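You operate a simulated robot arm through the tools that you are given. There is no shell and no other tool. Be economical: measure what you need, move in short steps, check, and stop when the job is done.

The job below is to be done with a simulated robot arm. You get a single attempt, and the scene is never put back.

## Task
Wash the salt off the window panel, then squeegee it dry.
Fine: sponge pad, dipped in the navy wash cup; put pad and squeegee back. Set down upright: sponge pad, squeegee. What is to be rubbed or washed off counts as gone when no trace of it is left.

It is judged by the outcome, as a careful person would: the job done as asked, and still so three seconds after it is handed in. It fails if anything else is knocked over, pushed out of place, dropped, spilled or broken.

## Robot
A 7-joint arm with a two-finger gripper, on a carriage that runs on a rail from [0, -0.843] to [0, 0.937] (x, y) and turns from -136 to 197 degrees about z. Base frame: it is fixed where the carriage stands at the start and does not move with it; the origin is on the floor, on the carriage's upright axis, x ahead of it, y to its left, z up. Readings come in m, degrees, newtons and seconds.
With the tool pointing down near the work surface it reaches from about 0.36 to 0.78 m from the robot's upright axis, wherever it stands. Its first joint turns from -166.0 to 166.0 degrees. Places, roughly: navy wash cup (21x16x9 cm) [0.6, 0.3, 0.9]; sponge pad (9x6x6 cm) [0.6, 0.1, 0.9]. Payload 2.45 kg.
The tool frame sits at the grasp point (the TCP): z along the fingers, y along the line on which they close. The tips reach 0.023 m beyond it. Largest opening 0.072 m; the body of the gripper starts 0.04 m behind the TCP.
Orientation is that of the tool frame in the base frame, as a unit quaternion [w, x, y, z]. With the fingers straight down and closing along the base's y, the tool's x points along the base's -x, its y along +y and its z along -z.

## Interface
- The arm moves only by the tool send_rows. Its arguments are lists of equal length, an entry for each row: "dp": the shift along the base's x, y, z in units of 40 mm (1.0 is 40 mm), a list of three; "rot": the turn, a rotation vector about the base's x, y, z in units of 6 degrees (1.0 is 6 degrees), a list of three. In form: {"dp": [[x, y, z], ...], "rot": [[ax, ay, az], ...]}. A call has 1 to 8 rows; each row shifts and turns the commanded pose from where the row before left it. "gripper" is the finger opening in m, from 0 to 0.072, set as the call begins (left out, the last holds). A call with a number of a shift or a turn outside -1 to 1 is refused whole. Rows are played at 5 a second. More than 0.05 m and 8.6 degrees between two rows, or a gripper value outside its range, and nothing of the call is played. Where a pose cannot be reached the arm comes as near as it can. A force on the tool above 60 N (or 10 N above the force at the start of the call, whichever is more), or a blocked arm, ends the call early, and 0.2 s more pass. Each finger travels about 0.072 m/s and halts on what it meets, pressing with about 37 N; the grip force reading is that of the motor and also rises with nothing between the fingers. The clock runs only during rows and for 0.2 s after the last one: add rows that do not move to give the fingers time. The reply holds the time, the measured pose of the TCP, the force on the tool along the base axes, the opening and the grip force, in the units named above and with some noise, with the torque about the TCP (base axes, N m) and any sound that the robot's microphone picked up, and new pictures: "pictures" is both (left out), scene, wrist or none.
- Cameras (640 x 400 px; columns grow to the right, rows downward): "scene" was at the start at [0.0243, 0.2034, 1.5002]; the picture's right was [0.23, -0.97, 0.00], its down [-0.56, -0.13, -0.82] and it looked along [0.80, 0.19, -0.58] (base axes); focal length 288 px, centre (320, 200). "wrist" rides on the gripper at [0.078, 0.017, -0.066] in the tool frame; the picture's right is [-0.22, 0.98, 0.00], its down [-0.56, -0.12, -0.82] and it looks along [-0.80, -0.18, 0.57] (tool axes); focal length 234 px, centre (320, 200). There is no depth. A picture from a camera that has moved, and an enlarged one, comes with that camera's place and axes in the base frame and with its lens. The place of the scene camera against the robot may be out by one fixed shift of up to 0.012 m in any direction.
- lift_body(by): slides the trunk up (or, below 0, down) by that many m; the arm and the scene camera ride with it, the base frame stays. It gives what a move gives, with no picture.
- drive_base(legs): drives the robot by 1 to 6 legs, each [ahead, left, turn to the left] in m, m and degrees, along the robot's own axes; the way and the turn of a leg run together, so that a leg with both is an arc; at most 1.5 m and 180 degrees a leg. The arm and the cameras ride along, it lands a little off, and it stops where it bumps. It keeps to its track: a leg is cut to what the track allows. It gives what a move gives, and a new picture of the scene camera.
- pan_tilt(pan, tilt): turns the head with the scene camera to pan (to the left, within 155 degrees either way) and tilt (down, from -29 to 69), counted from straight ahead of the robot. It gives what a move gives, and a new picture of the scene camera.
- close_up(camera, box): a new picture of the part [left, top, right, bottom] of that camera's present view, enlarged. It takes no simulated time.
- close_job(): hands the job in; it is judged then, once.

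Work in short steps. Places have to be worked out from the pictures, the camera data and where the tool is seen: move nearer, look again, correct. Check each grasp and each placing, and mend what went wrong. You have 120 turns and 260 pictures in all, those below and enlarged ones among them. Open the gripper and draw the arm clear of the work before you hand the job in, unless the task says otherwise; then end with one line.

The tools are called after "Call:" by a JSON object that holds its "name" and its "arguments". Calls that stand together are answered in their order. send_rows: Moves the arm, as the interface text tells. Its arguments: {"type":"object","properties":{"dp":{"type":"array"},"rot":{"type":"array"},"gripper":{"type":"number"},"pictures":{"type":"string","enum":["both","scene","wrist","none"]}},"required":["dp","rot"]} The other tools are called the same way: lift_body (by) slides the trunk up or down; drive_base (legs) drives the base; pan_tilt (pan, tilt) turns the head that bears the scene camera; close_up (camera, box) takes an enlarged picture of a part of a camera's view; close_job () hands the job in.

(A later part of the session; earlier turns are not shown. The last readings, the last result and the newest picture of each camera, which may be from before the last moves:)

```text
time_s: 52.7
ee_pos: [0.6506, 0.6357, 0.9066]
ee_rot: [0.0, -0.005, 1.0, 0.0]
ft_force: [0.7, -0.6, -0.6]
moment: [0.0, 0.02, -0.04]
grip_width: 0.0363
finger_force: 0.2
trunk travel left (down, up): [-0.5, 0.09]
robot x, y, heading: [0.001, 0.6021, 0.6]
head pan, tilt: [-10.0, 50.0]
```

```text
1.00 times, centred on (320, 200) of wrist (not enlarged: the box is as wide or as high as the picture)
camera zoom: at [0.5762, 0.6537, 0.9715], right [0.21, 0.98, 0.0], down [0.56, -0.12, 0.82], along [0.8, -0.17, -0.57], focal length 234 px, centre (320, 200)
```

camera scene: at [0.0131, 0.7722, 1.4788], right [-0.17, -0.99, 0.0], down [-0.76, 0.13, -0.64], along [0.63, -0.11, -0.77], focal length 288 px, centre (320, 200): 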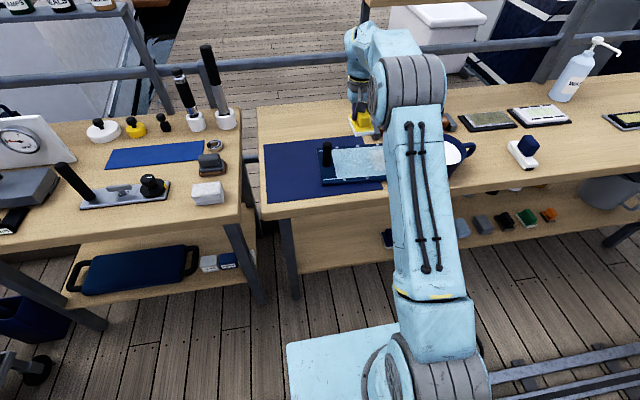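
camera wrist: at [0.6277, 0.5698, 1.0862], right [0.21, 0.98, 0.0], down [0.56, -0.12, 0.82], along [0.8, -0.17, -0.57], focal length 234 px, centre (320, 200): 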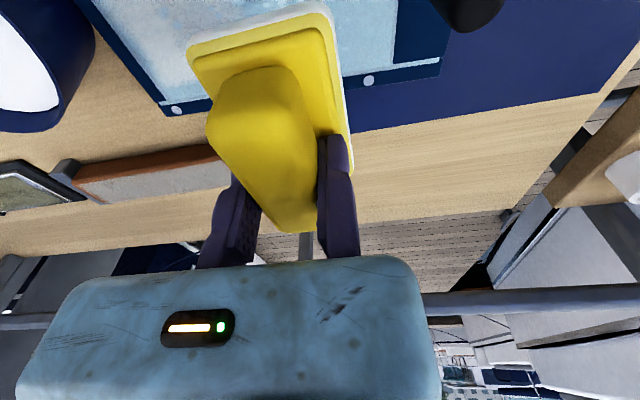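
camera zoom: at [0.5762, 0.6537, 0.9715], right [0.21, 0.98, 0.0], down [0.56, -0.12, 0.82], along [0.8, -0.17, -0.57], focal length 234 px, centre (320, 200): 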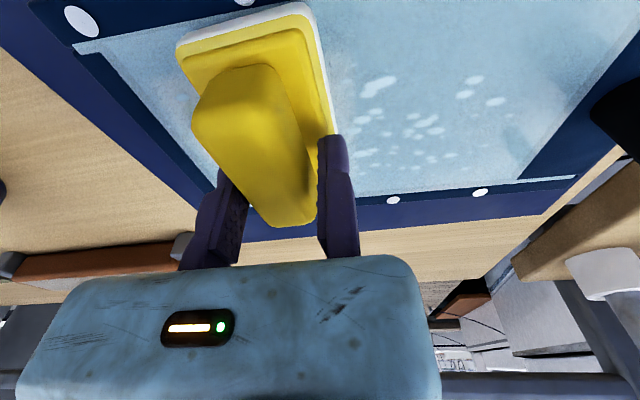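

The pad slides and the panel stays. I stroke on +y 40 mm, then back −y, and see whether it cleans.

Call:
{"name": "send_rows", "arguments": {"dp": [[0, 0.5, 0], [0, 0.5, 0], [0, -0.5, 0], [0, -0.5, 0], [0, -0.5, 0], [0, -0.5, 0], [0, -0.5, 0], [0, -0.5, 0]], "rot": [[0, 0, 0], [0, 0, 0], [0, 0, 0], [0, 0, 0], [0, 0, 0], [0, 0, 0], [0, 0, 0], [0, 0, 0]], "pictures": "none"}}

Call:
{"name": "close_up", "arguments": {"camera": "scene", "box": [240, 100, 400, 210]}}

Call:
{"name": "close_up", "arguments": {"camera": "wrist", "box": [0, 0, 640, 400]}}

```text
time_s: 54.5
ee_pos: [0.6526, 0.5547, 0.9035]
ee_rot: [0.001, -0.004, 1.0, 0.0]
ft_force: [-0.1, -0.6, 0.4]
moment: [-0.04, 0.0, 0.01]
grip_width: 0.036
finger_force: 0.0
trunk travel left (down, up): [-0.5, 0.09]
robot x, y, heading: [-0.0014, 0.6006, 0.7]
head pan, tilt: [-10.0, 50.0]
```

```text
3.64 times, centred on (320, 155) of scene
camera zoom: at [0.0133, 0.7722, 1.4788], right [-0.17, -0.99, 0.0], down [-0.76, 0.13, -0.64], along [0.63, -0.11, -0.77], focal length 1049 px, centre (320, 364)
```

zoom: 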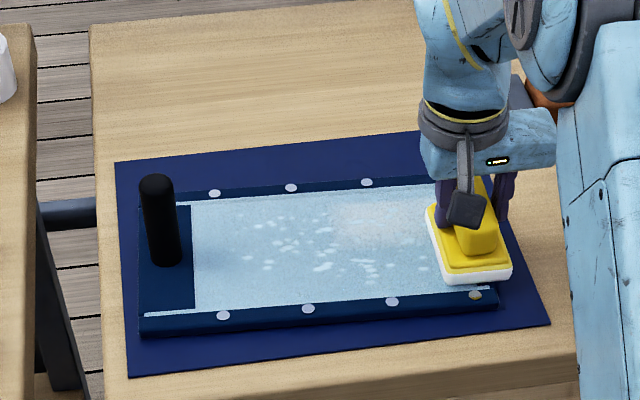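

```text
1.00 times, centred on (320, 200) of wrist (not enlarged: the box is as wide or as high as the picture)
camera zoom: at [0.5763, 0.5721, 0.9686], right [0.21, 0.98, 0.0], down [0.56, -0.12, 0.82], along [0.8, -0.17, -0.57], focal length 234 px, centre (320, 200)
```

zoom: 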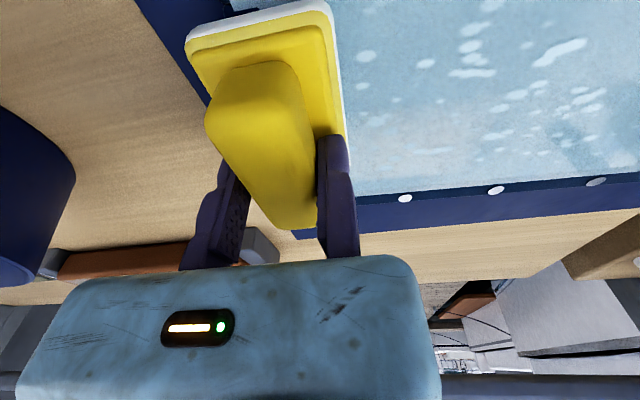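

It cleans and the panel stays. Near strip is done; I re-grip, hop 52 mm to the far strip, release loosely and stroke +y there.

Call:
{"name": "send_rows", "arguments": {"dp": [[0, 0, 0], [0, 0, 0], [0, 0, 0.4], [0.65, 0, 0], [0.65, 0, 0], [0, 0, -0.36], [0, 0, 0]], "rot": [[0, 0, 0], [0, 0, 0], [0, 0, 0], [0, 0, 0], [0, 0, 0], [0, 0, 0], [0, 0, 0]], "gripper": 0, "pictures": "none"}}

Call:
{"name": "send_rows", "arguments": {"dp": [[0, 0, 0], [0, 0, 0.06], [0, 0.5, 0], [0, 0.5, 0], [0, 0.5, 0], [0, 0.5, 0], [0, 0.5, 0], [0, 0.3, 0]], "rot": [[0, 0, 0], [0, 0, 0], [0, 0, 0], [0, 0, 0], [0, 0, 0], [0, 0, 0], [0, 0, 0], [0, 0, 0]], "gripper": 0.036, "pictures": "none"}}

Call:
{"name": "close_up", "arguments": {"camera": "scene", "box": [240, 100, 400, 210]}}

```text
time_s: 56.1
ee_pos: [0.7062, 0.554, 0.9043]
ee_rot: [0.0, -0.004, 1.0, 0.0]
ft_force: [0.4, -0.4, -0.5]
moment: [0.0, 0.01, -0.02]
grip_width: 0.0293
finger_force: 37.3
trunk travel left (down, up): [-0.5, 0.09]
robot x, y, heading: [-0.0001, 0.6008, 0.3]
head pan, tilt: [-10.0, 50.0]
```

```text
time_s: 57.9
ee_pos: [0.705, 0.6668, 0.9089]
ee_rot: [0.0, -0.005, 1.0, 0.001]
ft_force: [0.4, -0.7, -0.4]
moment: [0.03, -0.02, 0.01]
grip_width: 0.0366
finger_force: 0.5
trunk travel left (down, up): [-0.5, 0.09]
robot x, y, heading: [0.0016, 0.6022, 0.6]
head pan, tilt: [-10.0, 50.0]
```

```text
3.64 times, centred on (320, 155) of scene
camera zoom: at [0.0134, 0.7721, 1.4788], right [-0.17, -0.99, 0.0], down [-0.76, 0.13, -0.64], along [0.63, -0.11, -0.77], focal length 1049 px, centre (320, 364)
```

zoom: 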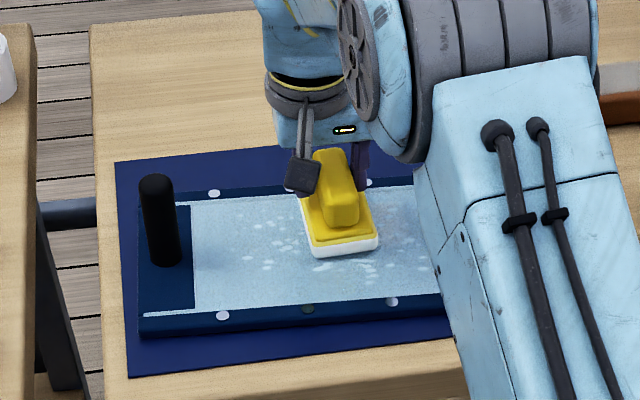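

Panel steady. I continue left to y≈.735 and come all the way back right.

Call:
{"name": "send_rows", "arguments": {"dp": [[0, 0.6, 0], [0, 0.6, 0], [0, 0.5, 0], [0, -0.6, 0], [0, -0.6, 0], [0, -0.6, 0], [0, -0.6, 0], [0, -0.6, 0]], "rot": [[0, 0, 0], [0, 0, 0], [0, 0, 0], [0, 0, 0], [0, 0, 0], [0, 0, 0], [0, 0, 0], [0, 0, 0]], "pictures": "none"}}

Call:
{"name": "send_rows", "arguments": {"dp": [[0, -0.6, 0], [0, -0.6, 0], [0, -0.5, 0], [0, 0, 0]], "rot": [[0, 0, 0], [0, 0, 0], [0, 0, 0], [0, 0, 0]], "pictures": "none"}}

Call:
{"name": "close_up", "arguments": {"camera": "scene", "box": [240, 100, 400, 210]}}

Call:
{"name": "close_up", "arguments": {"camera": "wrist", "box": [100, 0, 640, 240]}}

```text
time_s: 59.7
ee_pos: [0.7035, 0.6139, 0.9064]
ee_rot: [0.0, -0.005, 1.0, 0.0]
ft_force: [-1.4, -0.3, -0.1]
moment: [0.0, -0.01, -0.03]
grip_width: 0.0362
finger_force: 0.0
trunk travel left (down, up): [-0.5, 0.09]
robot x, y, heading: [-0.0017, 0.6013, 0.3]
head pan, tilt: [-10.0, 50.0]
```

```text
time_s: 60.7
ee_pos: [0.7056, 0.5462, 0.9073]
ee_rot: [0.0, -0.004, 1.0, 0.0]
ft_force: [0.8, 0.4, -0.3]
moment: [-0.02, -0.02, 0.02]
grip_width: 0.0362
finger_force: 0.0
trunk travel left (down, up): [-0.5, 0.09]
robot x, y, heading: [0.0006, 0.6004, 0.6]
head pan, tilt: [-10.0, 50.0]
```

```text
3.64 times, centred on (320, 155) of scene
camera zoom: at [0.0134, 0.772, 1.4788], right [-0.17, -0.99, 0.0], down [-0.76, 0.13, -0.64], along [0.63, -0.11, -0.77], focal length 1049 px, centre (320, 364)
```

zoom: 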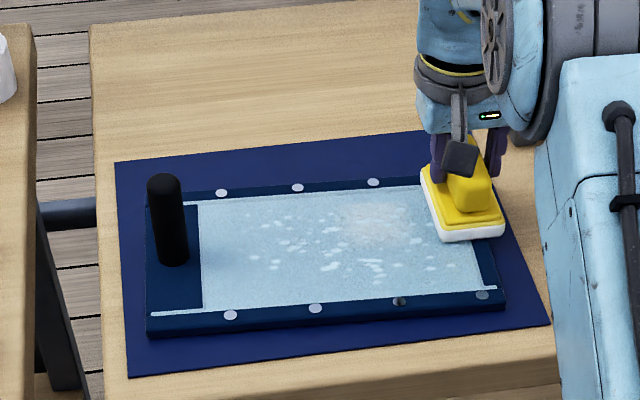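

```text
1.19 times, centred on (370, 120) of wrist
camera zoom: at [0.6286, 0.5639, 0.9727], right [0.21, 0.98, 0.0], down [0.56, -0.12, 0.82], along [0.8, -0.17, -0.57], focal length 278 px, centre (261, 295)
```

zoom: 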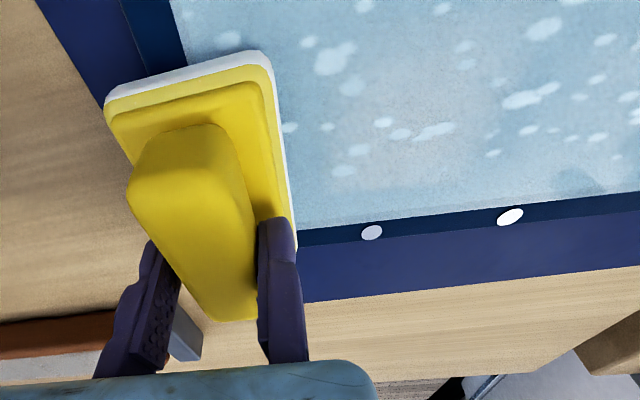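

A faint salt haze remains around (.69, .62). Two more passes there.

Call:
{"name": "send_rows", "arguments": {"dp": [[0, 0.6, 0], [0, 0.6, 0], [0, 0.6, 0], [0, 0.6, 0], [0, 0.6, 0], [0, 0.6, 0], [0, -0.6, 0], [0, -0.6, 0]], "rot": [[0, 0, 0], [0, 0, 0], [0, 0, 0], [0, 0, 0], [0, 0, 0], [0, 0, 0], [0, 0, 0], [0, 0, 0]], "pictures": "none"}}

Call:
{"name": "send_rows", "arguments": {"dp": [[0, -0.6, 0], [0, -0.6, 0], [0, -0.6, 0], [0, -0.6, 0], [0, 0, 0]], "rot": [[0, 0, 0], [0, 0, 0], [0, 0, 0], [0, 0, 0], [0, 0, 0]], "pictures": "none"}}

Call:
{"name": "close_up", "arguments": {"camera": "scene", "box": [240, 100, 400, 210]}}

Call:
{"name": "close_up", "arguments": {"camera": "wrist", "box": [200, 0, 640, 220]}}

```text
time_s: 62.5
ee_pos: [0.7054, 0.6431, 0.9095]
ee_rot: [0.0, -0.004, 1.0, 0.0]
ft_force: [0.3, -0.1, 0.2]
moment: [0.01, 0.0, -0.01]
grip_width: 0.0359
finger_force: 0.1
trunk travel left (down, up): [-0.5, 0.09]
robot x, y, heading: [-0.0007, 0.605, 0.9]
head pan, tilt: [-10.0, 50.0]
```

```text
time_s: 63.7
ee_pos: [0.7062, 0.5466, 0.908]
ee_rot: [-0.001, -0.004, 1.0, 0.0]
ft_force: [-0.6, -0.6, 0.0]
moment: [-0.01, 0.01, 0.0]
grip_width: 0.0369
finger_force: 0.2
trunk travel left (down, up): [-0.5, 0.09]
robot x, y, heading: [0.0023, 0.603, 0.5]
head pan, tilt: [-10.0, 50.0]
```

```text
3.64 times, centred on (320, 155) of scene
camera zoom: at [0.0134, 0.7719, 1.4788], right [-0.17, -0.99, 0.0], down [-0.76, 0.13, -0.64], along [0.63, -0.11, -0.77], focal length 1049 px, centre (320, 364)
```

zoom: 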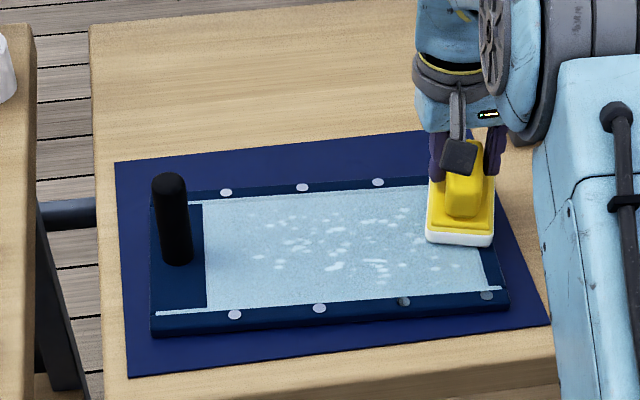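

```text
1.45 times, centred on (420, 110) of wrist
camera zoom: at [0.6297, 0.5648, 0.9733], right [0.21, 0.98, 0.0], down [0.56, -0.12, 0.82], along [0.8, -0.17, -0.57], focal length 341 px, centre (174, 331)
```

zoom: 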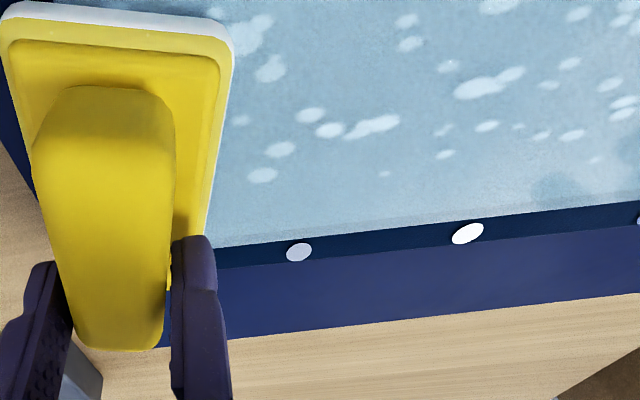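

Salt looks gone and the panel is exactly home. I grip the pad, lift it, and inspect the whole glass.

Call:
{"name": "send_rows", "arguments": {"dp": [[0, 0, 0], [0, 0, 0], [0, 0, 0.5], [0, -0.5, 1], [0, -1, 1], [0, -1, 0], [0, 0, 0]], "rot": [[0, 0, 0], [0, 0, 0], [0, 0, 0], [0, 0, 0], [0, 0, 0], [0, 0, 0], [0, 0, 0]], "gripper": 0}}

Call:
{"name": "close_up", "arguments": {"camera": "scene", "box": [265, 130, 385, 200]}}

```text
refused: row 5 steps farther than a row can; nothing moved
```

```text
5.33 times, centred on (325, 165) of scene
camera zoom: at [0.0134, 0.7719, 1.4788], right [-0.17, -0.99, 0.0], down [-0.76, 0.13, -0.64], along [0.63, -0.11, -0.77], focal length 1538 px, centre (293, 387)
```

zoom: 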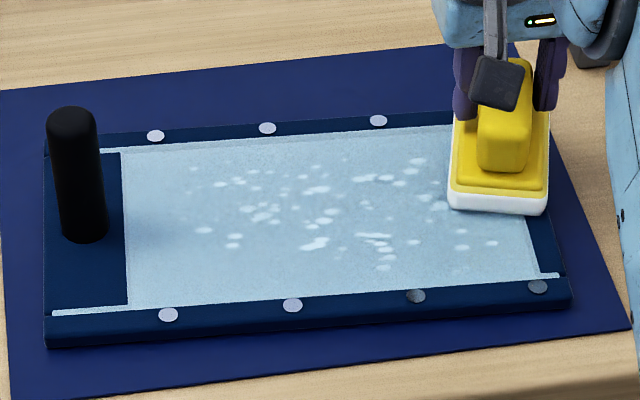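

Step too large; I redo it with smaller rows.

Call:
{"name": "send_rows", "arguments": {"dp": [[0, 0, 0], [0, 0, 0], [0, 0, 0.5], [0, 0, 1], [0, 0, 1], [0, -1, 0], [0, -1, 0], [0, 0, 0]], "rot": [[0, 0, 0], [0, 0, 0], [0, 0, 0], [0, 0, 0], [0, 0, 0], [0, 0, 0], [0, 0, 0], [0, 0, 0]], "gripper": 0}}

Call:
{"name": "close_up", "arguments": {"camera": "scene", "box": [265, 130, 385, 200]}}

```text
time_s: 65.5
ee_pos: [0.7063, 0.4731, 1.0089]
ee_rot: [0.0, -0.004, 1.0, 0.0]
ft_force: [0.2, -0.7, -1.2]
moment: [0.02, 0.0, -0.01]
grip_width: 0.03
finger_force: 37.3
trunk travel left (down, up): [-0.5, 0.09]
robot x, y, heading: [0.0022, 0.6027, 0.7]
head pan, tilt: [-10.0, 50.0]
camera scene: at [0.0135, 0.7719, 1.4788], right [-0.17, -0.99, 0.0], down [-0.76, 0.13, -0.64], along [0.63, -0.11, -0.77], focal length 288 px, centre (320, 200)
camera wrist: at [0.6293, 0.4897, 1.0737], right [0.21, 0.98, 0.0], down [0.56, -0.12, 0.82], along [0.8, -0.17, -0.57], focal length 234 px, centre (320, 200)
```

scene: 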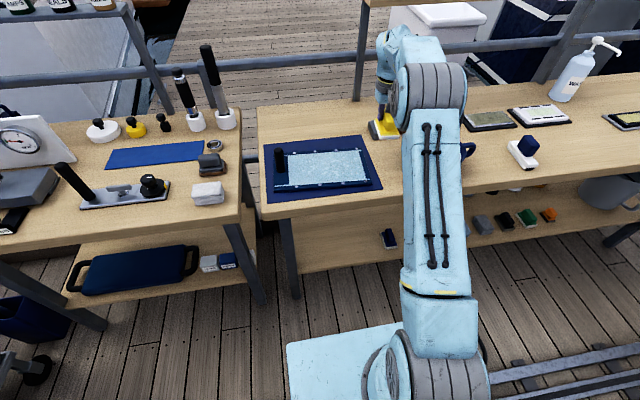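
wrist: 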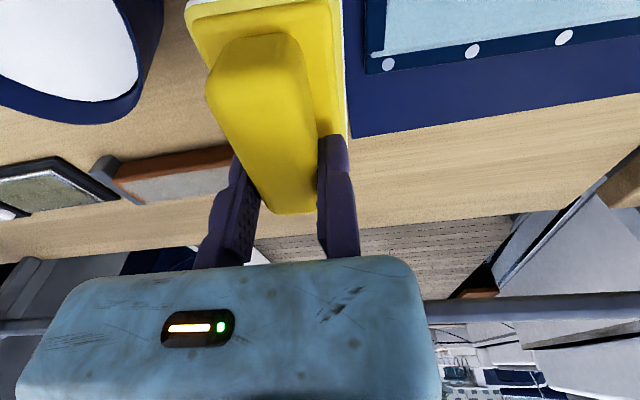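

```text
5.33 times, centred on (325, 165) of scene
camera zoom: at [0.0135, 0.7719, 1.4788], right [-0.17, -0.99, 0.0], down [-0.76, 0.13, -0.64], along [0.63, -0.11, -0.77], focal length 1538 px, centre (293, 387)
```

zoom: 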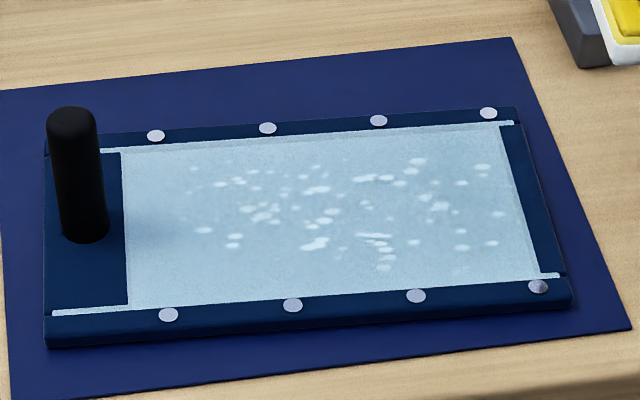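

Glass is washed of salt, only water remains. I raise the pad a bit and drive back right to return the pad.

Call:
{"name": "send_rows", "arguments": {"dp": [[0, 0, 0.7], [0, 0, 0]], "rot": [[0, 0, 0], [0, 0, 0]], "pictures": "none"}}

Call:
{"name": "drive_base", "arguments": {"legs": [[0, -0.27, 0]]}}

Call:
{"name": "close_up", "arguments": {"camera": "scene", "box": [290, 90, 470, 210]}}

```text
time_s: 66.1
ee_pos: [0.7046, 0.4711, 1.0352]
ee_rot: [0.001, -0.004, 1.0, 0.0]
ft_force: [0.0, 0.8, -0.1]
moment: [0.0, 0.0, -0.02]
grip_width: 0.0301
finger_force: 36.8
trunk travel left (down, up): [-0.5, 0.09]
robot x, y, heading: [-0.0022, 0.602, 0.7]
head pan, tilt: [-10.0, 50.0]
```

```text
time_s: 68.0
ee_pos: [0.704, 0.206, 1.0353]
ee_rot: [0.0, -0.004, 1.0, 0.0]
ft_force: [-0.5, 0.5, -0.9]
moment: [-0.01, 0.0, 0.01]
grip_width: 0.0295
finger_force: 37.4
trunk travel left (down, up): [-0.5, 0.09]
robot x, y, heading: [-0.0025, 0.3344, 0.4]
head pan, tilt: [-10.0, 50.0]
camera scene: at [0.0133, 0.506, 1.4788], right [-0.17, -0.99, 0.0], down [-0.76, 0.13, -0.64], along [0.63, -0.11, -0.77], focal length 288 px, centre (320, 200)
```

scene: 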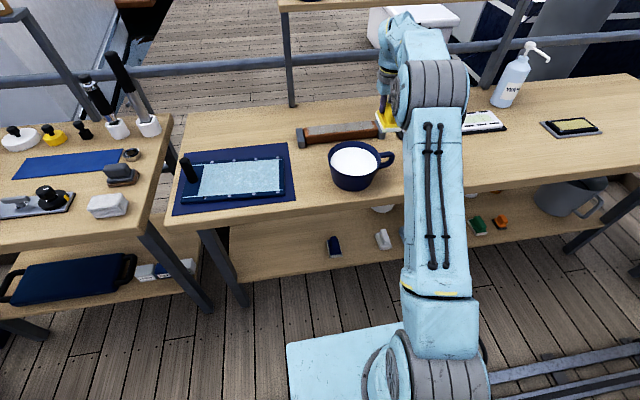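

```text
3.33 times, centred on (380, 150) of scene
camera zoom: at [0.0133, 0.506, 1.4788], right [-0.17, -0.99, 0.0], down [-0.76, 0.13, -0.64], along [0.63, -0.11, -0.77], focal length 961 px, centre (120, 367)
```

zoom: 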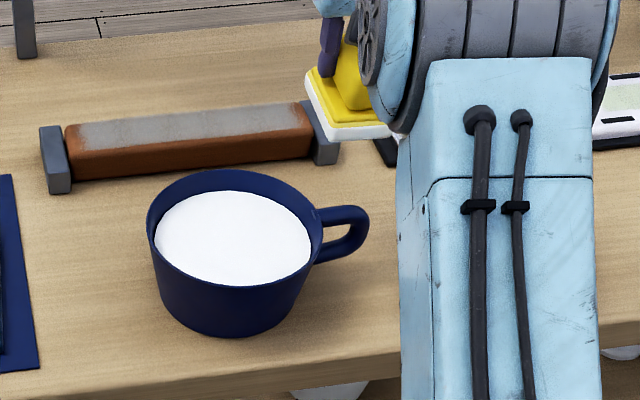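

The cup sits ~43 mm right of its original place; I'll fix that after setting the pad down. Moving the pad above its spot.

Call:
{"name": "send_rows", "arguments": {"dp": [[-0.6, -0.6, 0], [-0.6, -0.6, 0], [-0.5, -0.42, 0], [0, 0, -0.8], [0, 0, -0.8], [0, 0, -0.8], [0, 0, 0]], "rot": [[0, 0, 0], [0, 0, 0], [0, 0, 0], [0, 0, 0], [0, 0, 0], [0, 0, 0], [0, 0, 0]]}}

Call:
{"name": "close_up", "arguments": {"camera": "scene", "box": [330, 110, 450, 200]}}

```text
time_s: 69.6
ee_pos: [0.6368, 0.1398, 0.9388]
ee_rot: [0.0, -0.004, 1.0, 0.001]
ft_force: [0.4, -1.0, -1.2]
moment: [0.02, -0.01, -0.01]
grip_width: 0.0293
finger_force: 36.7
trunk travel left (down, up): [-0.5, 0.09]
robot x, y, heading: [-0.0026, 0.338, 0.4]
head pan, tilt: [-10.0, 50.0]
camera scene: at [0.0136, 0.5059, 1.4788], right [-0.17, -0.99, 0.0], down [-0.76, 0.13, -0.64], along [0.63, -0.11, -0.77], focal length 288 px, centre (320, 200)
camera wrist: at [0.5598, 0.1577, 1.0046], right [0.21, 0.98, 0.0], down [0.56, -0.12, 0.82], along [0.8, -0.17, -0.57], focal length 234 px, centre (320, 200)
```

scene: 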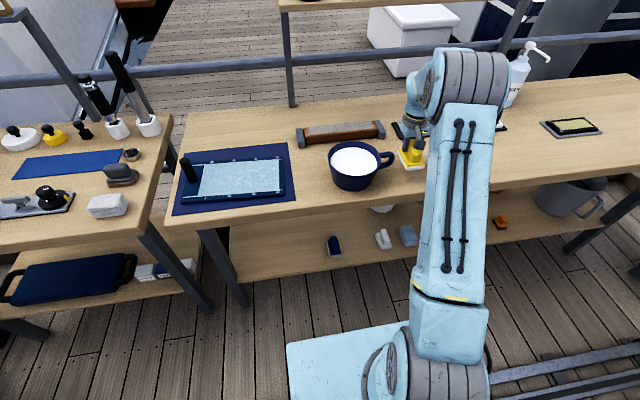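
wrist: 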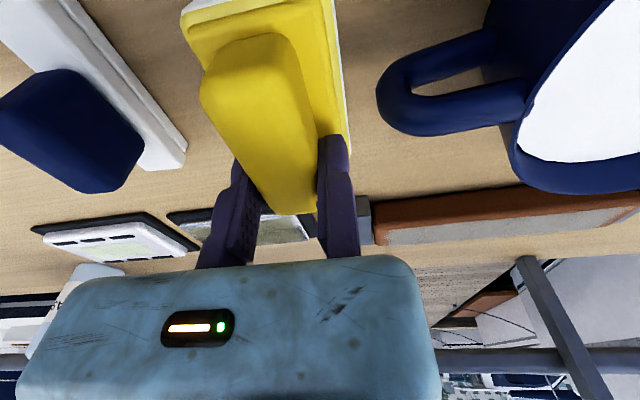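

```text
4.44 times, centred on (390, 155) of scene
camera zoom: at [0.0136, 0.5059, 1.4788], right [-0.17, -0.99, 0.0], down [-0.76, 0.13, -0.64], along [0.63, -0.11, -0.77], focal length 1282 px, centre (9, 400)
```

zoom: 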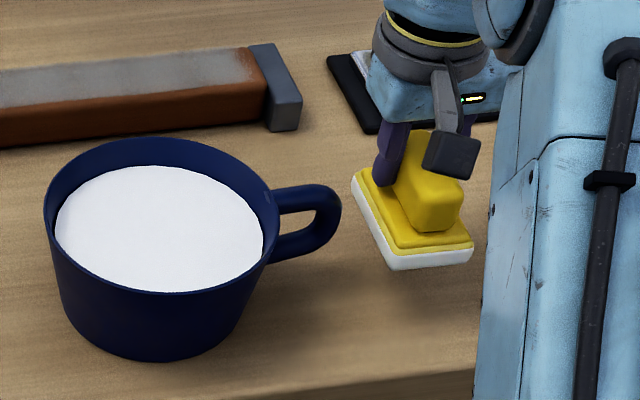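

Clear of the cup handle. I lower to just above contact.

Call:
{"name": "send_rows", "arguments": {"dp": [[0, 0, -0.6], [0, 0, -0.5], [0, 0, 0]], "rot": [[0, 0, 0], [0, 0, 0], [0, 0, 0]], "pictures": "none"}}

Call:
{"name": "send_rows", "arguments": {"dp": [[0, 0, -0.06], [0, 0, 0]], "rot": [[0, 0, 0], [0, 0, 0]], "pictures": "none"}}

Call:
{"name": "send_rows", "arguments": {"dp": [[0, 0, -0.06], [0, 0, 0]], "rot": [[0, 0, 0], [0, 0, 0]], "pictures": "scene"}}

```text
time_s: 70.4
ee_pos: [0.6365, 0.1411, 0.8954]
ee_rot: [0.0, -0.005, 1.0, 0.0]
ft_force: [-0.5, -0.4, -0.7]
moment: [0.04, -0.02, -0.03]
grip_width: 0.0292
finger_force: 37.0
trunk travel left (down, up): [-0.5, 0.09]
robot x, y, heading: [-0.0014, 0.3357, 0.5]
head pan, tilt: [-10.0, 50.0]
```

```text
time_s: 71.0
ee_pos: [0.6362, 0.1399, 0.8936]
ee_rot: [0.001, -0.003, 1.0, 0.0]
ft_force: [-2.1, 0.7, 4.7]
moment: [-0.04, 0.25, -0.17]
grip_width: 0.0291
finger_force: 37.0
trunk travel left (down, up): [-0.5, 0.09]
robot x, y, heading: [0.0017, 0.3362, 0.7]
head pan, tilt: [-10.0, 50.0]
```

```text
time_s: 71.6
ee_pos: [0.6371, 0.1403, 0.8929]
ee_rot: [0.003, -0.003, 1.0, 0.0]
ft_force: [-2.1, 0.0, 28.4]
moment: [-0.24, 0.88, -0.27]
grip_width: 0.029
finger_force: 36.6
trunk travel left (down, up): [-0.5, 0.09]
robot x, y, heading: [0.0018, 0.3409, 0.5]
head pan, tilt: [-10.0, 50.0]
camera scene: at [0.0111, 0.5066, 1.4791], right [-0.17, -0.99, 0.0], down [-0.75, 0.13, -0.64], along [0.64, -0.11, -0.77], focal length 288 px, centre (320, 200)
```

scene: 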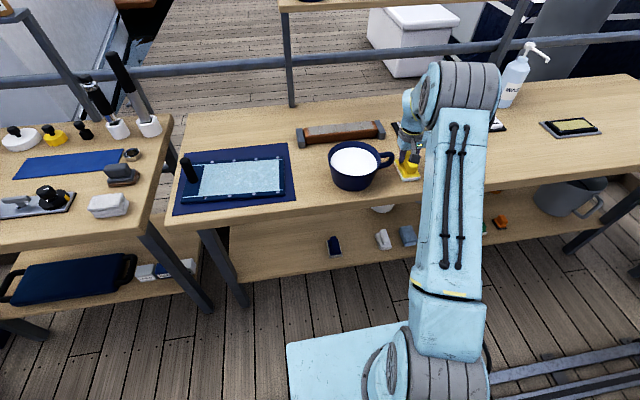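

Pad is on the table. I ease off, open, and rise straight up.

Call:
{"name": "send_rows", "arguments": {"dp": [[0, 0, 0.06], [0, 0, 0]], "rot": [[0, 0, 0], [0, 0, 0]], "pictures": "none"}}

Call:
{"name": "send_rows", "arguments": {"dp": [[0, 0.02, 0], [0, 0.06, 0], [0, 0, 0], [0, 0, 0.8], [0, 0, 1], [0, 0, 1], [0, 0, 0]], "rot": [[0, 0, 0], [0, 0, 0], [0, 0, 0], [0, 0, 0], [0, 0, 0], [0, 0, 0], [0, 0, 0]], "gripper": 0.05}}

Call:
{"name": "close_up", "arguments": {"camera": "scene", "box": [290, 90, 470, 210]}}

```text
time_s: 72.2
ee_pos: [0.6361, 0.1409, 0.894]
ee_rot: [0.001, -0.004, 1.0, -0.001]
ft_force: [2.6, -3.8, 19.2]
moment: [-0.36, -0.49, -0.06]
grip_width: 0.0291
finger_force: 37.2
trunk travel left (down, up): [-0.5, 0.09]
robot x, y, heading: [-0.0018, 0.3362, 0.4]
head pan, tilt: [-10.0, 50.0]
```

```text
time_s: 73.8
ee_pos: [0.6379, 0.1441, 1.006]
ee_rot: [0.0, -0.004, 1.0, 0.0]
ft_force: [0.0, -0.3, 0.0]
moment: [0.01, -0.01, 0.01]
grip_width: 0.0499
finger_force: 0.1
trunk travel left (down, up): [-0.5, 0.09]
robot x, y, heading: [0.0, 0.3317, 0.5]
head pan, tilt: [-10.0, 50.0]
camera scene: at [0.013, 0.5061, 1.4788], right [-0.17, -0.99, 0.0], down [-0.76, 0.13, -0.64], along [0.63, -0.11, -0.77], focal length 288 px, centre (320, 200)
camera wrist: at [0.5609, 0.1621, 1.0716], right [0.21, 0.98, 0.0], down [0.56, -0.12, 0.82], along [0.8, -0.17, -0.57], focal length 234 px, centre (320, 200)
```

scene: 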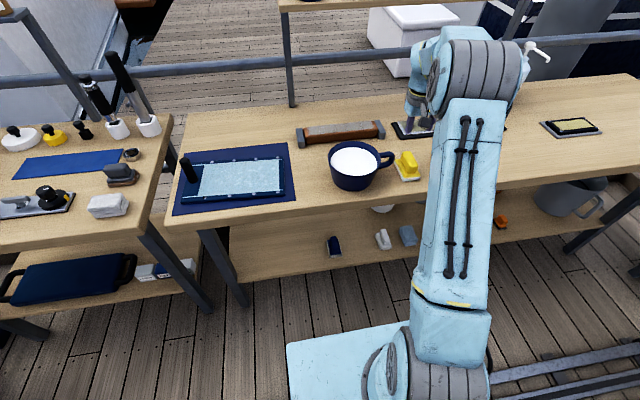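
wrist: 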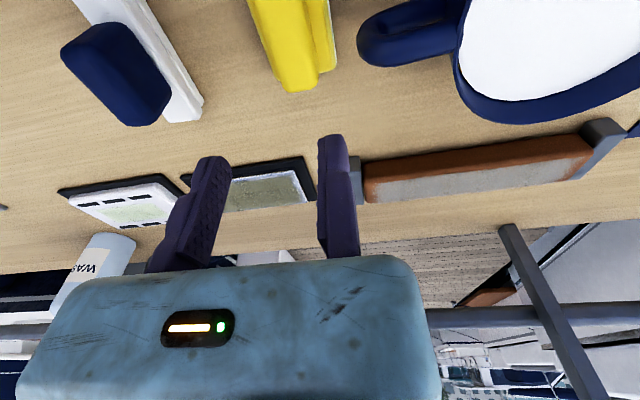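

```text
3.33 times, centred on (380, 150) of scene
camera zoom: at [0.013, 0.5061, 1.4788], right [-0.17, -0.99, 0.0], down [-0.76, 0.13, -0.64], along [0.63, -0.11, -0.77], focal length 961 px, centre (120, 367)
```

zoom: 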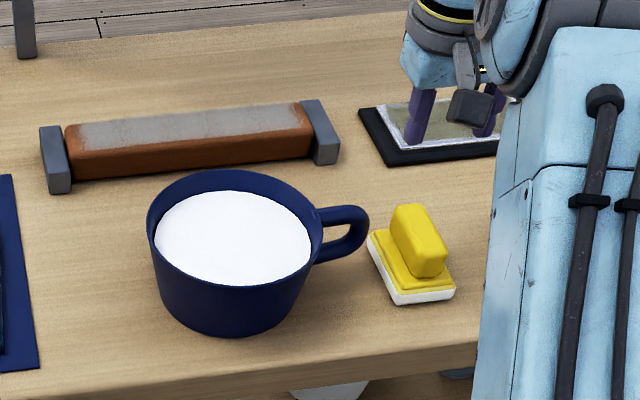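

The pad is upright at its original spot. Now I bring the closed fingers into the cup's mouth (above the liquid) to push its inner +y wall and slide the cup back.

Call:
{"name": "send_rows", "arguments": {"dp": [[0, 0, 0.3], [0.05, 0.8, 0], [0.05, 0.8, 0], [0, 0.9, 0], [0, 0.9, 0], [0, 0.8, 0], [0, 0, -0.6], [0, 0, -0.5]], "rot": [[0, 0, 0], [0, 0, 0], [0, 0, 0], [0, 0, 0], [0, 0, 0], [0, 0, 0], [0, 0, 0], [0, 0, 0]], "gripper": 0}}

Call:
{"name": "close_up", "arguments": {"camera": "scene", "box": [290, 90, 470, 210]}}

```text
time_s: 75.6
ee_pos: [0.6417, 0.3115, 0.9714]
ee_rot: [0.0, -0.005, 1.0, 0.0]
ft_force: [0.2, -0.2, -0.2]
moment: [0.0, 0.0, 0.02]
grip_width: 0.0001
finger_force: 28.2
trunk travel left (down, up): [-0.5, 0.09]
robot x, y, heading: [-0.0022, 0.3361, 0.7]
head pan, tilt: [-10.0, 50.0]
camera scene: at [0.0133, 0.5059, 1.4788], right [-0.17, -0.99, 0.0], down [-0.76, 0.13, -0.64], along [0.63, -0.11, -0.77], focal length 288 px, centre (320, 200)
camera wrist: at [0.5647, 0.3292, 1.0366], right [0.21, 0.98, 0.0], down [0.56, -0.12, 0.82], along [0.8, -0.17, -0.57], focal length 234 px, centre (320, 200)
```

scene: 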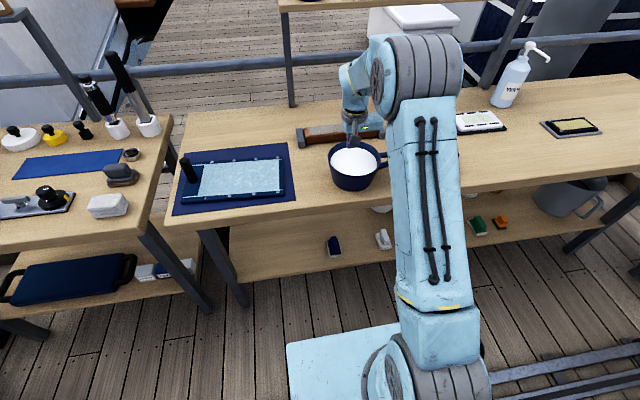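
wrist: 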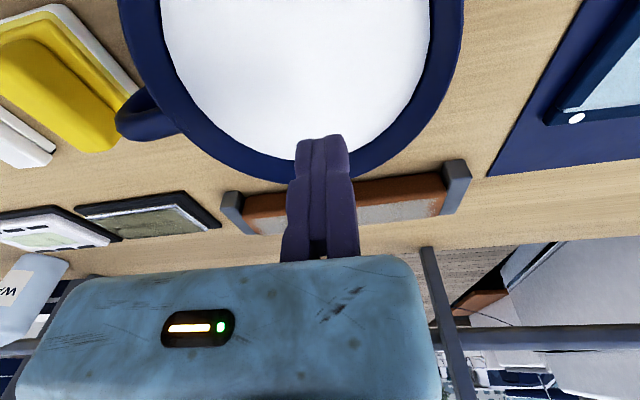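

```text
3.33 times, centred on (380, 150) of scene
camera zoom: at [0.0133, 0.5059, 1.4788], right [-0.17, -0.99, 0.0], down [-0.76, 0.13, -0.64], along [0.63, -0.11, -0.77], focal length 961 px, centre (120, 367)
```

zoom: 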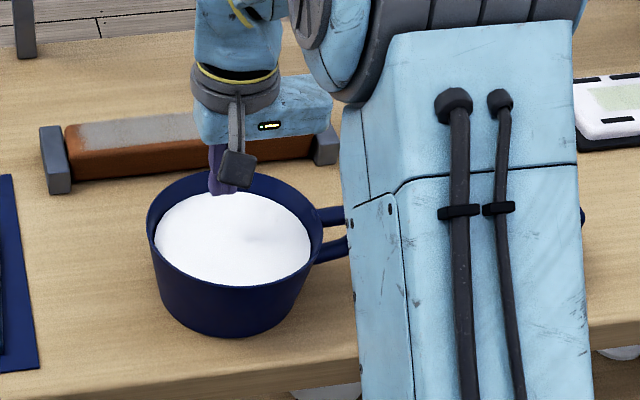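

The fingers should be nearer the cup's mid-line; I shift −22 mm in x, lower to z≈.936, and approach the wall.

Call:
{"name": "send_rows", "arguments": {"dp": [[-0.55, 0, 0], [0, 0, -0.5], [0, 0, -0.38], [0, 0.5, 0], [0, 0.3, 0], [0, 0, 0]], "rot": [[0, 0, 0], [0, 0, 0], [0, 0, 0], [0, 0, 0], [0, 0, 0], [0, 0, 0]]}}

Call:
{"name": "close_up", "arguments": {"camera": "scene", "box": [290, 90, 470, 210]}}

```text
time_s: 77.0
ee_pos: [0.6202, 0.3434, 0.9354]
ee_rot: [0.001, -0.004, 1.0, 0.001]
ft_force: [-0.3, 0.9, 0.0]
moment: [0.02, 0.02, 0.02]
grip_width: 0.0
finger_force: 28.5
trunk travel left (down, up): [-0.5, 0.09]
robot x, y, heading: [0.0005, 0.3353, 0.4]
head pan, tilt: [-10.0, 50.0]
camera scene: at [0.0133, 0.5061, 1.4788], right [-0.17, -0.99, 0.0], down [-0.76, 0.13, -0.64], along [0.63, -0.11, -0.77], focal length 288 px, centre (320, 200)
camera wrist: at [0.5434, 0.361, 1.001], right [0.21, 0.98, 0.0], down [0.56, -0.12, 0.82], along [0.8, -0.17, -0.57], focal length 234 px, centre (320, 200)
```

scene: 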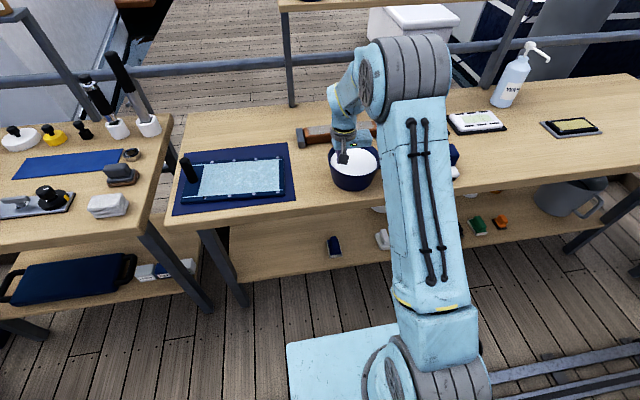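
wrist: 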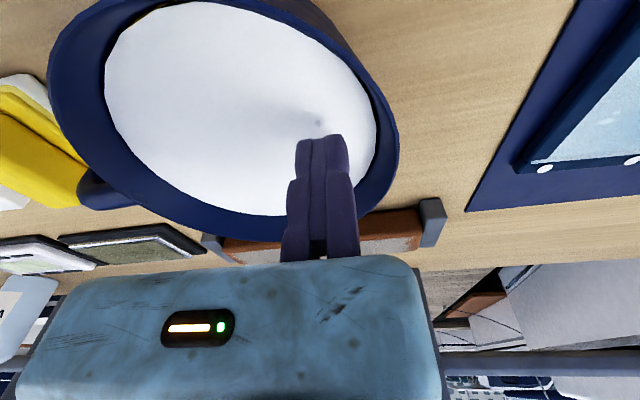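

```text
3.33 times, centred on (380, 150) of scene
camera zoom: at [0.0133, 0.5061, 1.4788], right [-0.17, -0.99, 0.0], down [-0.76, 0.13, -0.64], along [0.63, -0.11, -0.77], focal length 961 px, centre (120, 367)
```

zoom: 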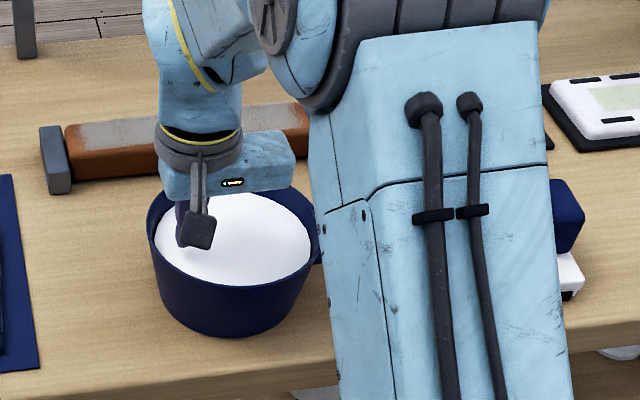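

Fingers are inside near the +y wall. I push slowly 40 mm and look.

Call:
{"name": "send_rows", "arguments": {"dp": [[0, 0.2, 0], [0, 0.2, 0], [0, 0.2, 0], [0, 0.2, 0], [0, 0.2, 0], [0, 0, 0]], "rot": [[0, 0, 0], [0, 0, 0], [0, 0, 0], [0, 0, 0], [0, 0, 0], [0, 0, 0]], "pictures": "none"}}

Call:
{"name": "close_up", "arguments": {"camera": "scene", "box": [290, 90, 470, 210]}}

```text
time_s: 78.4
ee_pos: [0.6187, 0.3823, 0.9379]
ee_rot: [0.0, -0.005, 1.0, 0.001]
ft_force: [-0.3, -0.3, 0.4]
moment: [0.01, 0.0, 0.02]
grip_width: 0.0001
finger_force: 28.9
trunk travel left (down, up): [-0.5, 0.09]
robot x, y, heading: [0.0009, 0.3324, 0.5]
head pan, tilt: [-10.0, 50.0]
```

```text
3.33 times, centred on (380, 150) of scene
camera zoom: at [0.0132, 0.506, 1.4788], right [-0.17, -0.99, 0.0], down [-0.76, 0.13, -0.64], along [0.63, -0.11, -0.77], focal length 961 px, centre (120, 367)
```

zoom: 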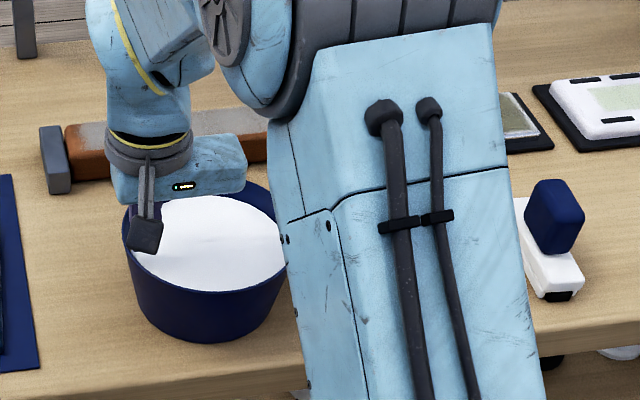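

The cup slides nicely. About 23 mm remain; I push on, then check.

Call:
{"name": "send_rows", "arguments": {"dp": [[0, 0.2, 0], [0, 0.2, 0], [0, 0.15, 0], [0, 0, 0]], "rot": [[0, 0, 0], [0, 0, 0], [0, 0, 0], [0, 0, 0]], "pictures": "none"}}

Call:
{"name": "close_up", "arguments": {"camera": "scene", "box": [290, 90, 470, 210]}}

```text
time_s: 79.4
ee_pos: [0.6199, 0.4043, 0.9373]
ee_rot: [0.0, -0.004, 1.0, 0.0]
ft_force: [-0.6, -0.2, 0.3]
moment: [-0.01, 0.04, 0.04]
grip_width: 0.0002
finger_force: 28.1
trunk travel left (down, up): [-0.5, 0.09]
robot x, y, heading: [0.0003, 0.3309, 0.2]
head pan, tilt: [-10.0, 50.0]
```

```text
3.33 times, centred on (380, 150) of scene
camera zoom: at [0.0132, 0.506, 1.4788], right [-0.17, -0.99, 0.0], down [-0.76, 0.13, -0.64], along [0.63, -0.11, -0.77], focal length 961 px, centre (120, 367)
```

zoom: 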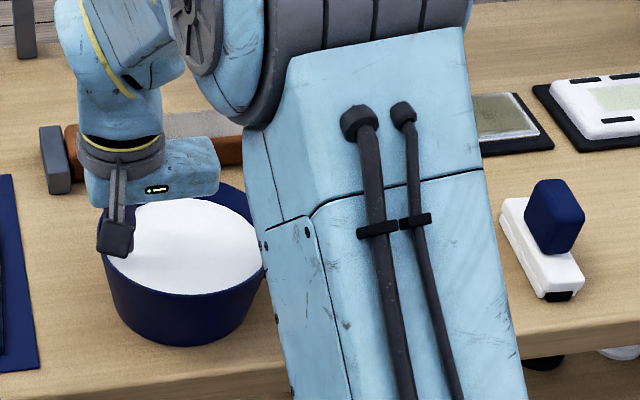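

Looks about right. I back off the wall, lift out and view unobstructed.

Call:
{"name": "send_rows", "arguments": {"dp": [[0, -0.4, 0], [0, 0, 0.8], [0, 0, 1], [0, -0.6, 0.3], [0, -1, 0], [0, -1, 0], [0, -1, 0], [0, -1, 0]], "rot": [[0, 0, 0], [0, 0, 0], [0, 0, 0], [0, 0, 0], [0, 0, 0], [0, 0, 0], [0, 0, 0], [0, 0, 0]], "pictures": "none"}}

Call:
{"name": "send_rows", "arguments": {"dp": [[0, -1, 0], [0, -1, 0], [0, 0, 0]], "rot": [[0, 0, 0], [0, 0, 0], [0, 0, 0]], "pictures": "both"}}

Call:
{"name": "close_up", "arguments": {"camera": "scene", "box": [290, 90, 470, 210]}}

```text
time_s: 81.2
ee_pos: [0.6194, 0.2076, 1.0201]
ee_rot: [0.0, -0.005, 1.0, 0.0]
ft_force: [-0.4, 0.2, 0.6]
moment: [0.01, 0.0, -0.01]
grip_width: 0.0
finger_force: 28.2
trunk travel left (down, up): [-0.5, 0.09]
robot x, y, heading: [0.0005, 0.3378, 0.5]
head pan, tilt: [-10.0, 50.0]
```

```text
time_s: 82.0
ee_pos: [0.6198, 0.1244, 1.0206]
ee_rot: [0.0, -0.003, 1.0, 0.0]
ft_force: [0.2, 0.1, -0.4]
moment: [0.01, 0.01, -0.02]
grip_width: 0.0
finger_force: 28.1
trunk travel left (down, up): [-0.5, 0.09]
robot x, y, heading: [0.0013, 0.3346, 0.5]
head pan, tilt: [-10.0, 50.0]
camera scene: at [0.0133, 0.5057, 1.4788], right [-0.17, -0.99, 0.0], down [-0.76, 0.13, -0.64], along [0.63, -0.11, -0.77], focal length 288 px, centre (320, 200)
camera wrist: at [0.5435, 0.1425, 1.0863], right [0.21, 0.98, 0.0], down [0.56, -0.12, 0.82], along [0.8, -0.17, -0.57], focal length 234 px, centre (320, 200)
```

scene: 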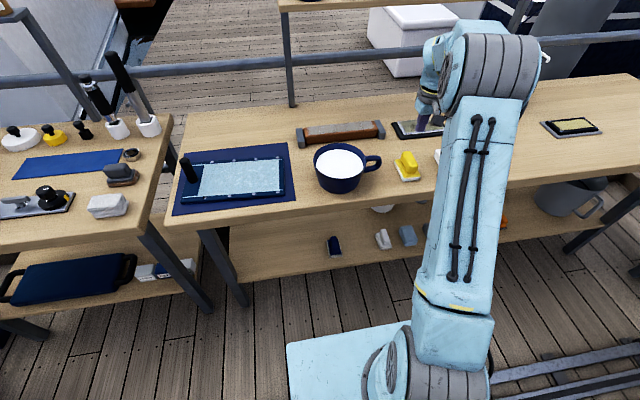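
wrist: 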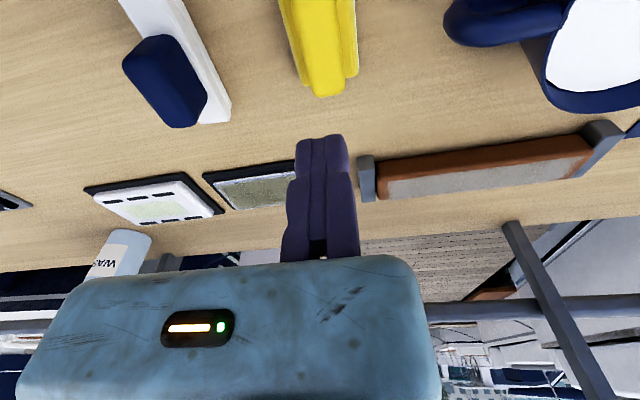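

```text
3.33 times, centred on (380, 150) of scene
camera zoom: at [0.0133, 0.5057, 1.4788], right [-0.17, -0.99, 0.0], down [-0.76, 0.13, -0.64], along [0.63, -0.11, -0.77], focal length 961 px, centre (120, 367)
```

zoom: 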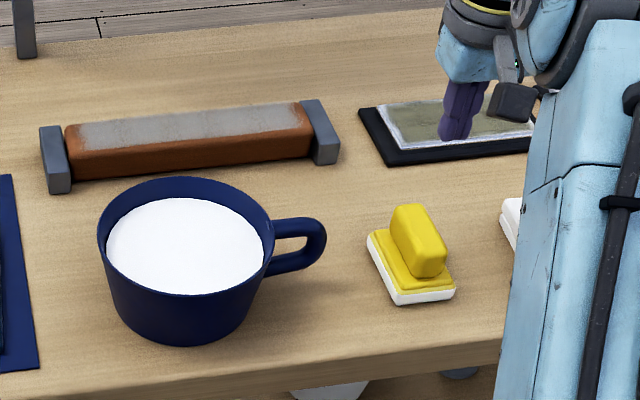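

Cup is back within ~2 mm. Now I open and go above the squeegee (about x .61, y .0).

Call:
{"name": "send_rows", "arguments": {"dp": [[0, -0.8, 0], [0, -0.8, 0], [0, -0.4, 0], [0, 0, 0]], "rot": [[0, 0, 0], [0, 0, 0], [0, 0, 0], [0, 0, 0]], "gripper": 0.07}}

Call:
{"name": "close_up", "arguments": {"camera": "wrist", "box": [100, 0, 400, 190]}}

```text
time_s: 83.0
ee_pos: [0.6203, 0.0433, 1.0205]
ee_rot: [0.0, -0.004, 1.0, 0.0]
ft_force: [0.2, 0.2, 0.1]
moment: [-0.04, -0.02, 0.01]
grip_width: 0.07
finger_force: 0.0
trunk travel left (down, up): [-0.5, 0.09]
robot x, y, heading: [-0.0014, 0.3383, 0.3]
head pan, tilt: [-10.0, 50.0]
camera scene: at [0.0133, 0.5059, 1.4788], right [-0.17, -0.99, 0.0], down [-0.76, 0.13, -0.64], along [0.63, -0.11, -0.77], focal length 288 px, centre (320, 200)
camera wrist: at [0.5435, 0.0614, 1.0862], right [0.21, 0.98, 0.0], down [0.56, -0.12, 0.82], along [0.8, -0.17, -0.57], focal length 234 px, centre (320, 200)
```

scene: 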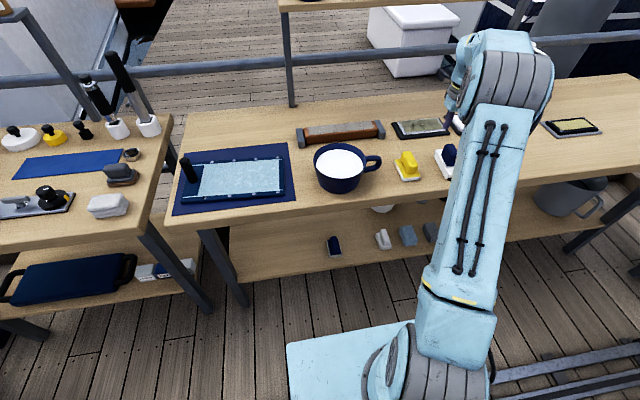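
wrist: 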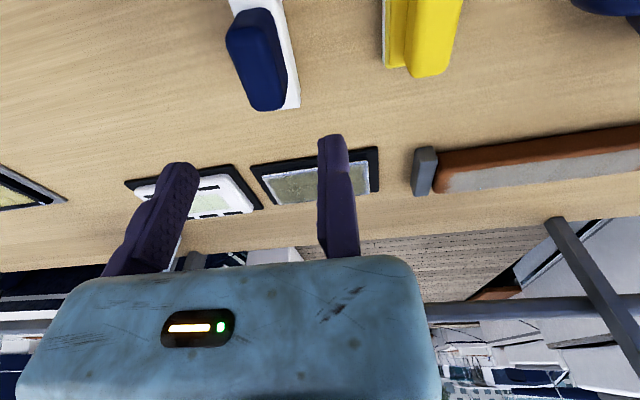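

```text
2.11 times, centred on (250, 95) of wrist
camera zoom: at [0.5435, 0.0614, 1.0862], right [0.21, 0.98, 0.0], down [0.56, -0.12, 0.82], along [0.8, -0.17, -0.57], focal length 493 px, centre (467, 421)
```

zoom: 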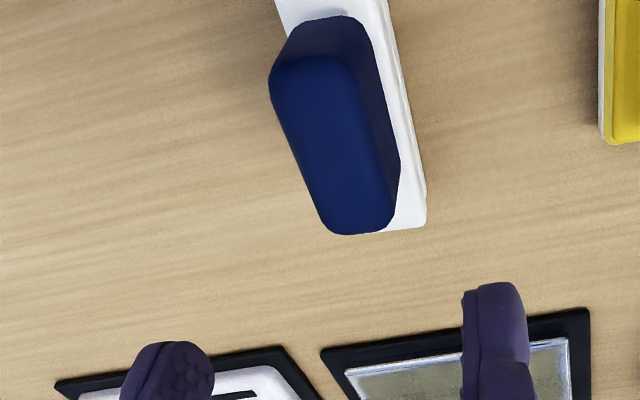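

The squeegee is yawed about −6°; handle ≈ (.618, 0). I rotate the tool to match, center it and descend to z≈.96 for another look.

Call:
{"name": "send_rows", "arguments": {"dp": [[0, -0.2, -0.4], [0, -0.2, -0.5], [0, -0.15, -0.5], [0, 0, 0]], "rot": [[0, 0, -0.5], [0, 0, -0.5], [0, 0, 0], [0, 0, 0]]}}

Call:
{"name": "close_up", "arguments": {"camera": "wrist", "box": [100, 0, 400, 190]}}

Call:
{"name": "close_up", "arguments": {"camera": "scene", "box": [400, 100, 500, 190]}}

```text
time_s: 84.0
ee_pos: [0.6205, 0.0226, 0.9663]
ee_rot: [0.0, 0.047, 0.999, 0.0]
ft_force: [-0.1, 1.2, 0.0]
moment: [0.0, -0.02, 0.02]
grip_width: 0.0702
finger_force: 0.1
trunk travel left (down, up): [-0.5, 0.09]
robot x, y, heading: [-0.0011, 0.3388, 0.4]
head pan, tilt: [-10.0, 50.0]
camera scene: at [0.0134, 0.5059, 1.4788], right [-0.17, -0.99, 0.0], down [-0.76, 0.13, -0.64], along [0.63, -0.11, -0.77], focal length 288 px, centre (320, 200)
camera wrist: at [0.5453, 0.0482, 1.0314], right [0.31, 0.95, 0.0], down [0.55, -0.18, 0.82], along [0.78, -0.25, -0.57], focal length 234 px, centre (320, 200)
```

scene: 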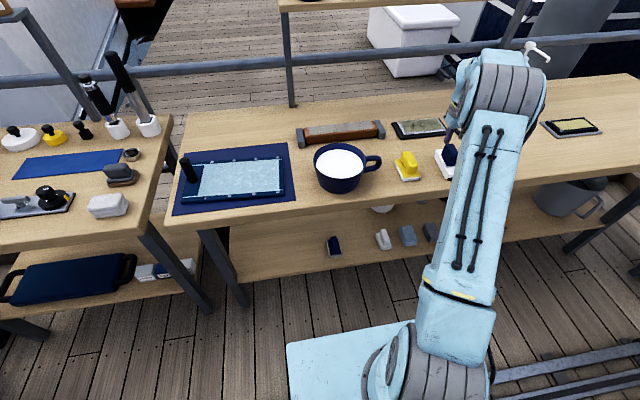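
wrist: 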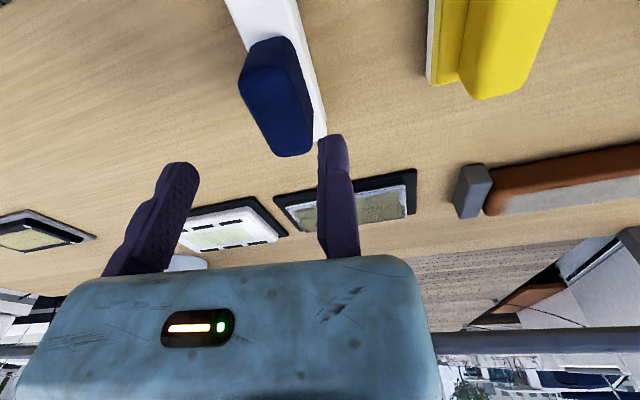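

```text
2.11 times, centred on (250, 95) of wrist
camera zoom: at [0.5453, 0.0482, 1.0314], right [0.31, 0.95, 0.0], down [0.55, -0.18, 0.82], along [0.78, -0.25, -0.57], focal length 493 px, centre (467, 421)
```

zoom: 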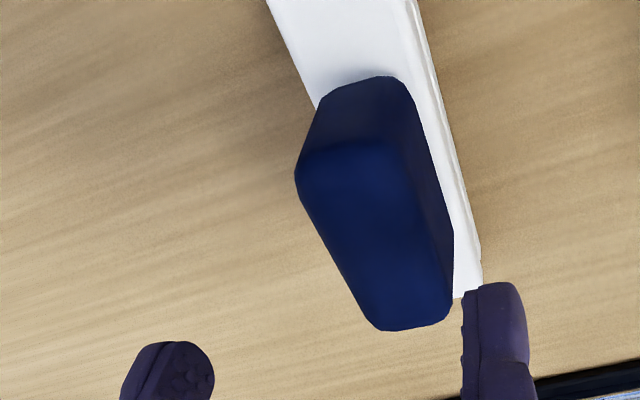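

```text
4.44 times, centred on (450, 145) of scene
camera zoom: at [0.0134, 0.5059, 1.4788], right [-0.17, -0.99, 0.0], down [-0.76, 0.13, -0.64], along [0.63, -0.11, -0.77], focal length 1282 px, centre (-258, 444)
```

zoom: 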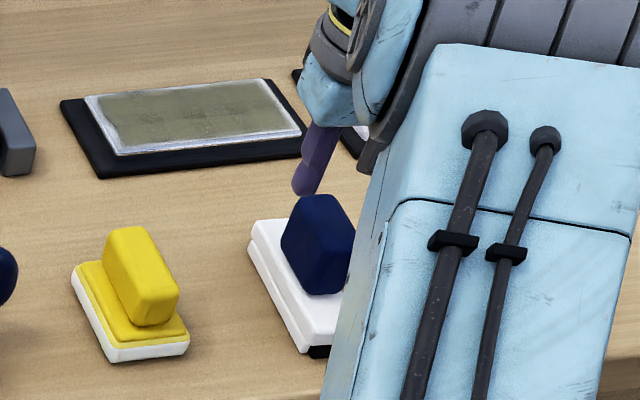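

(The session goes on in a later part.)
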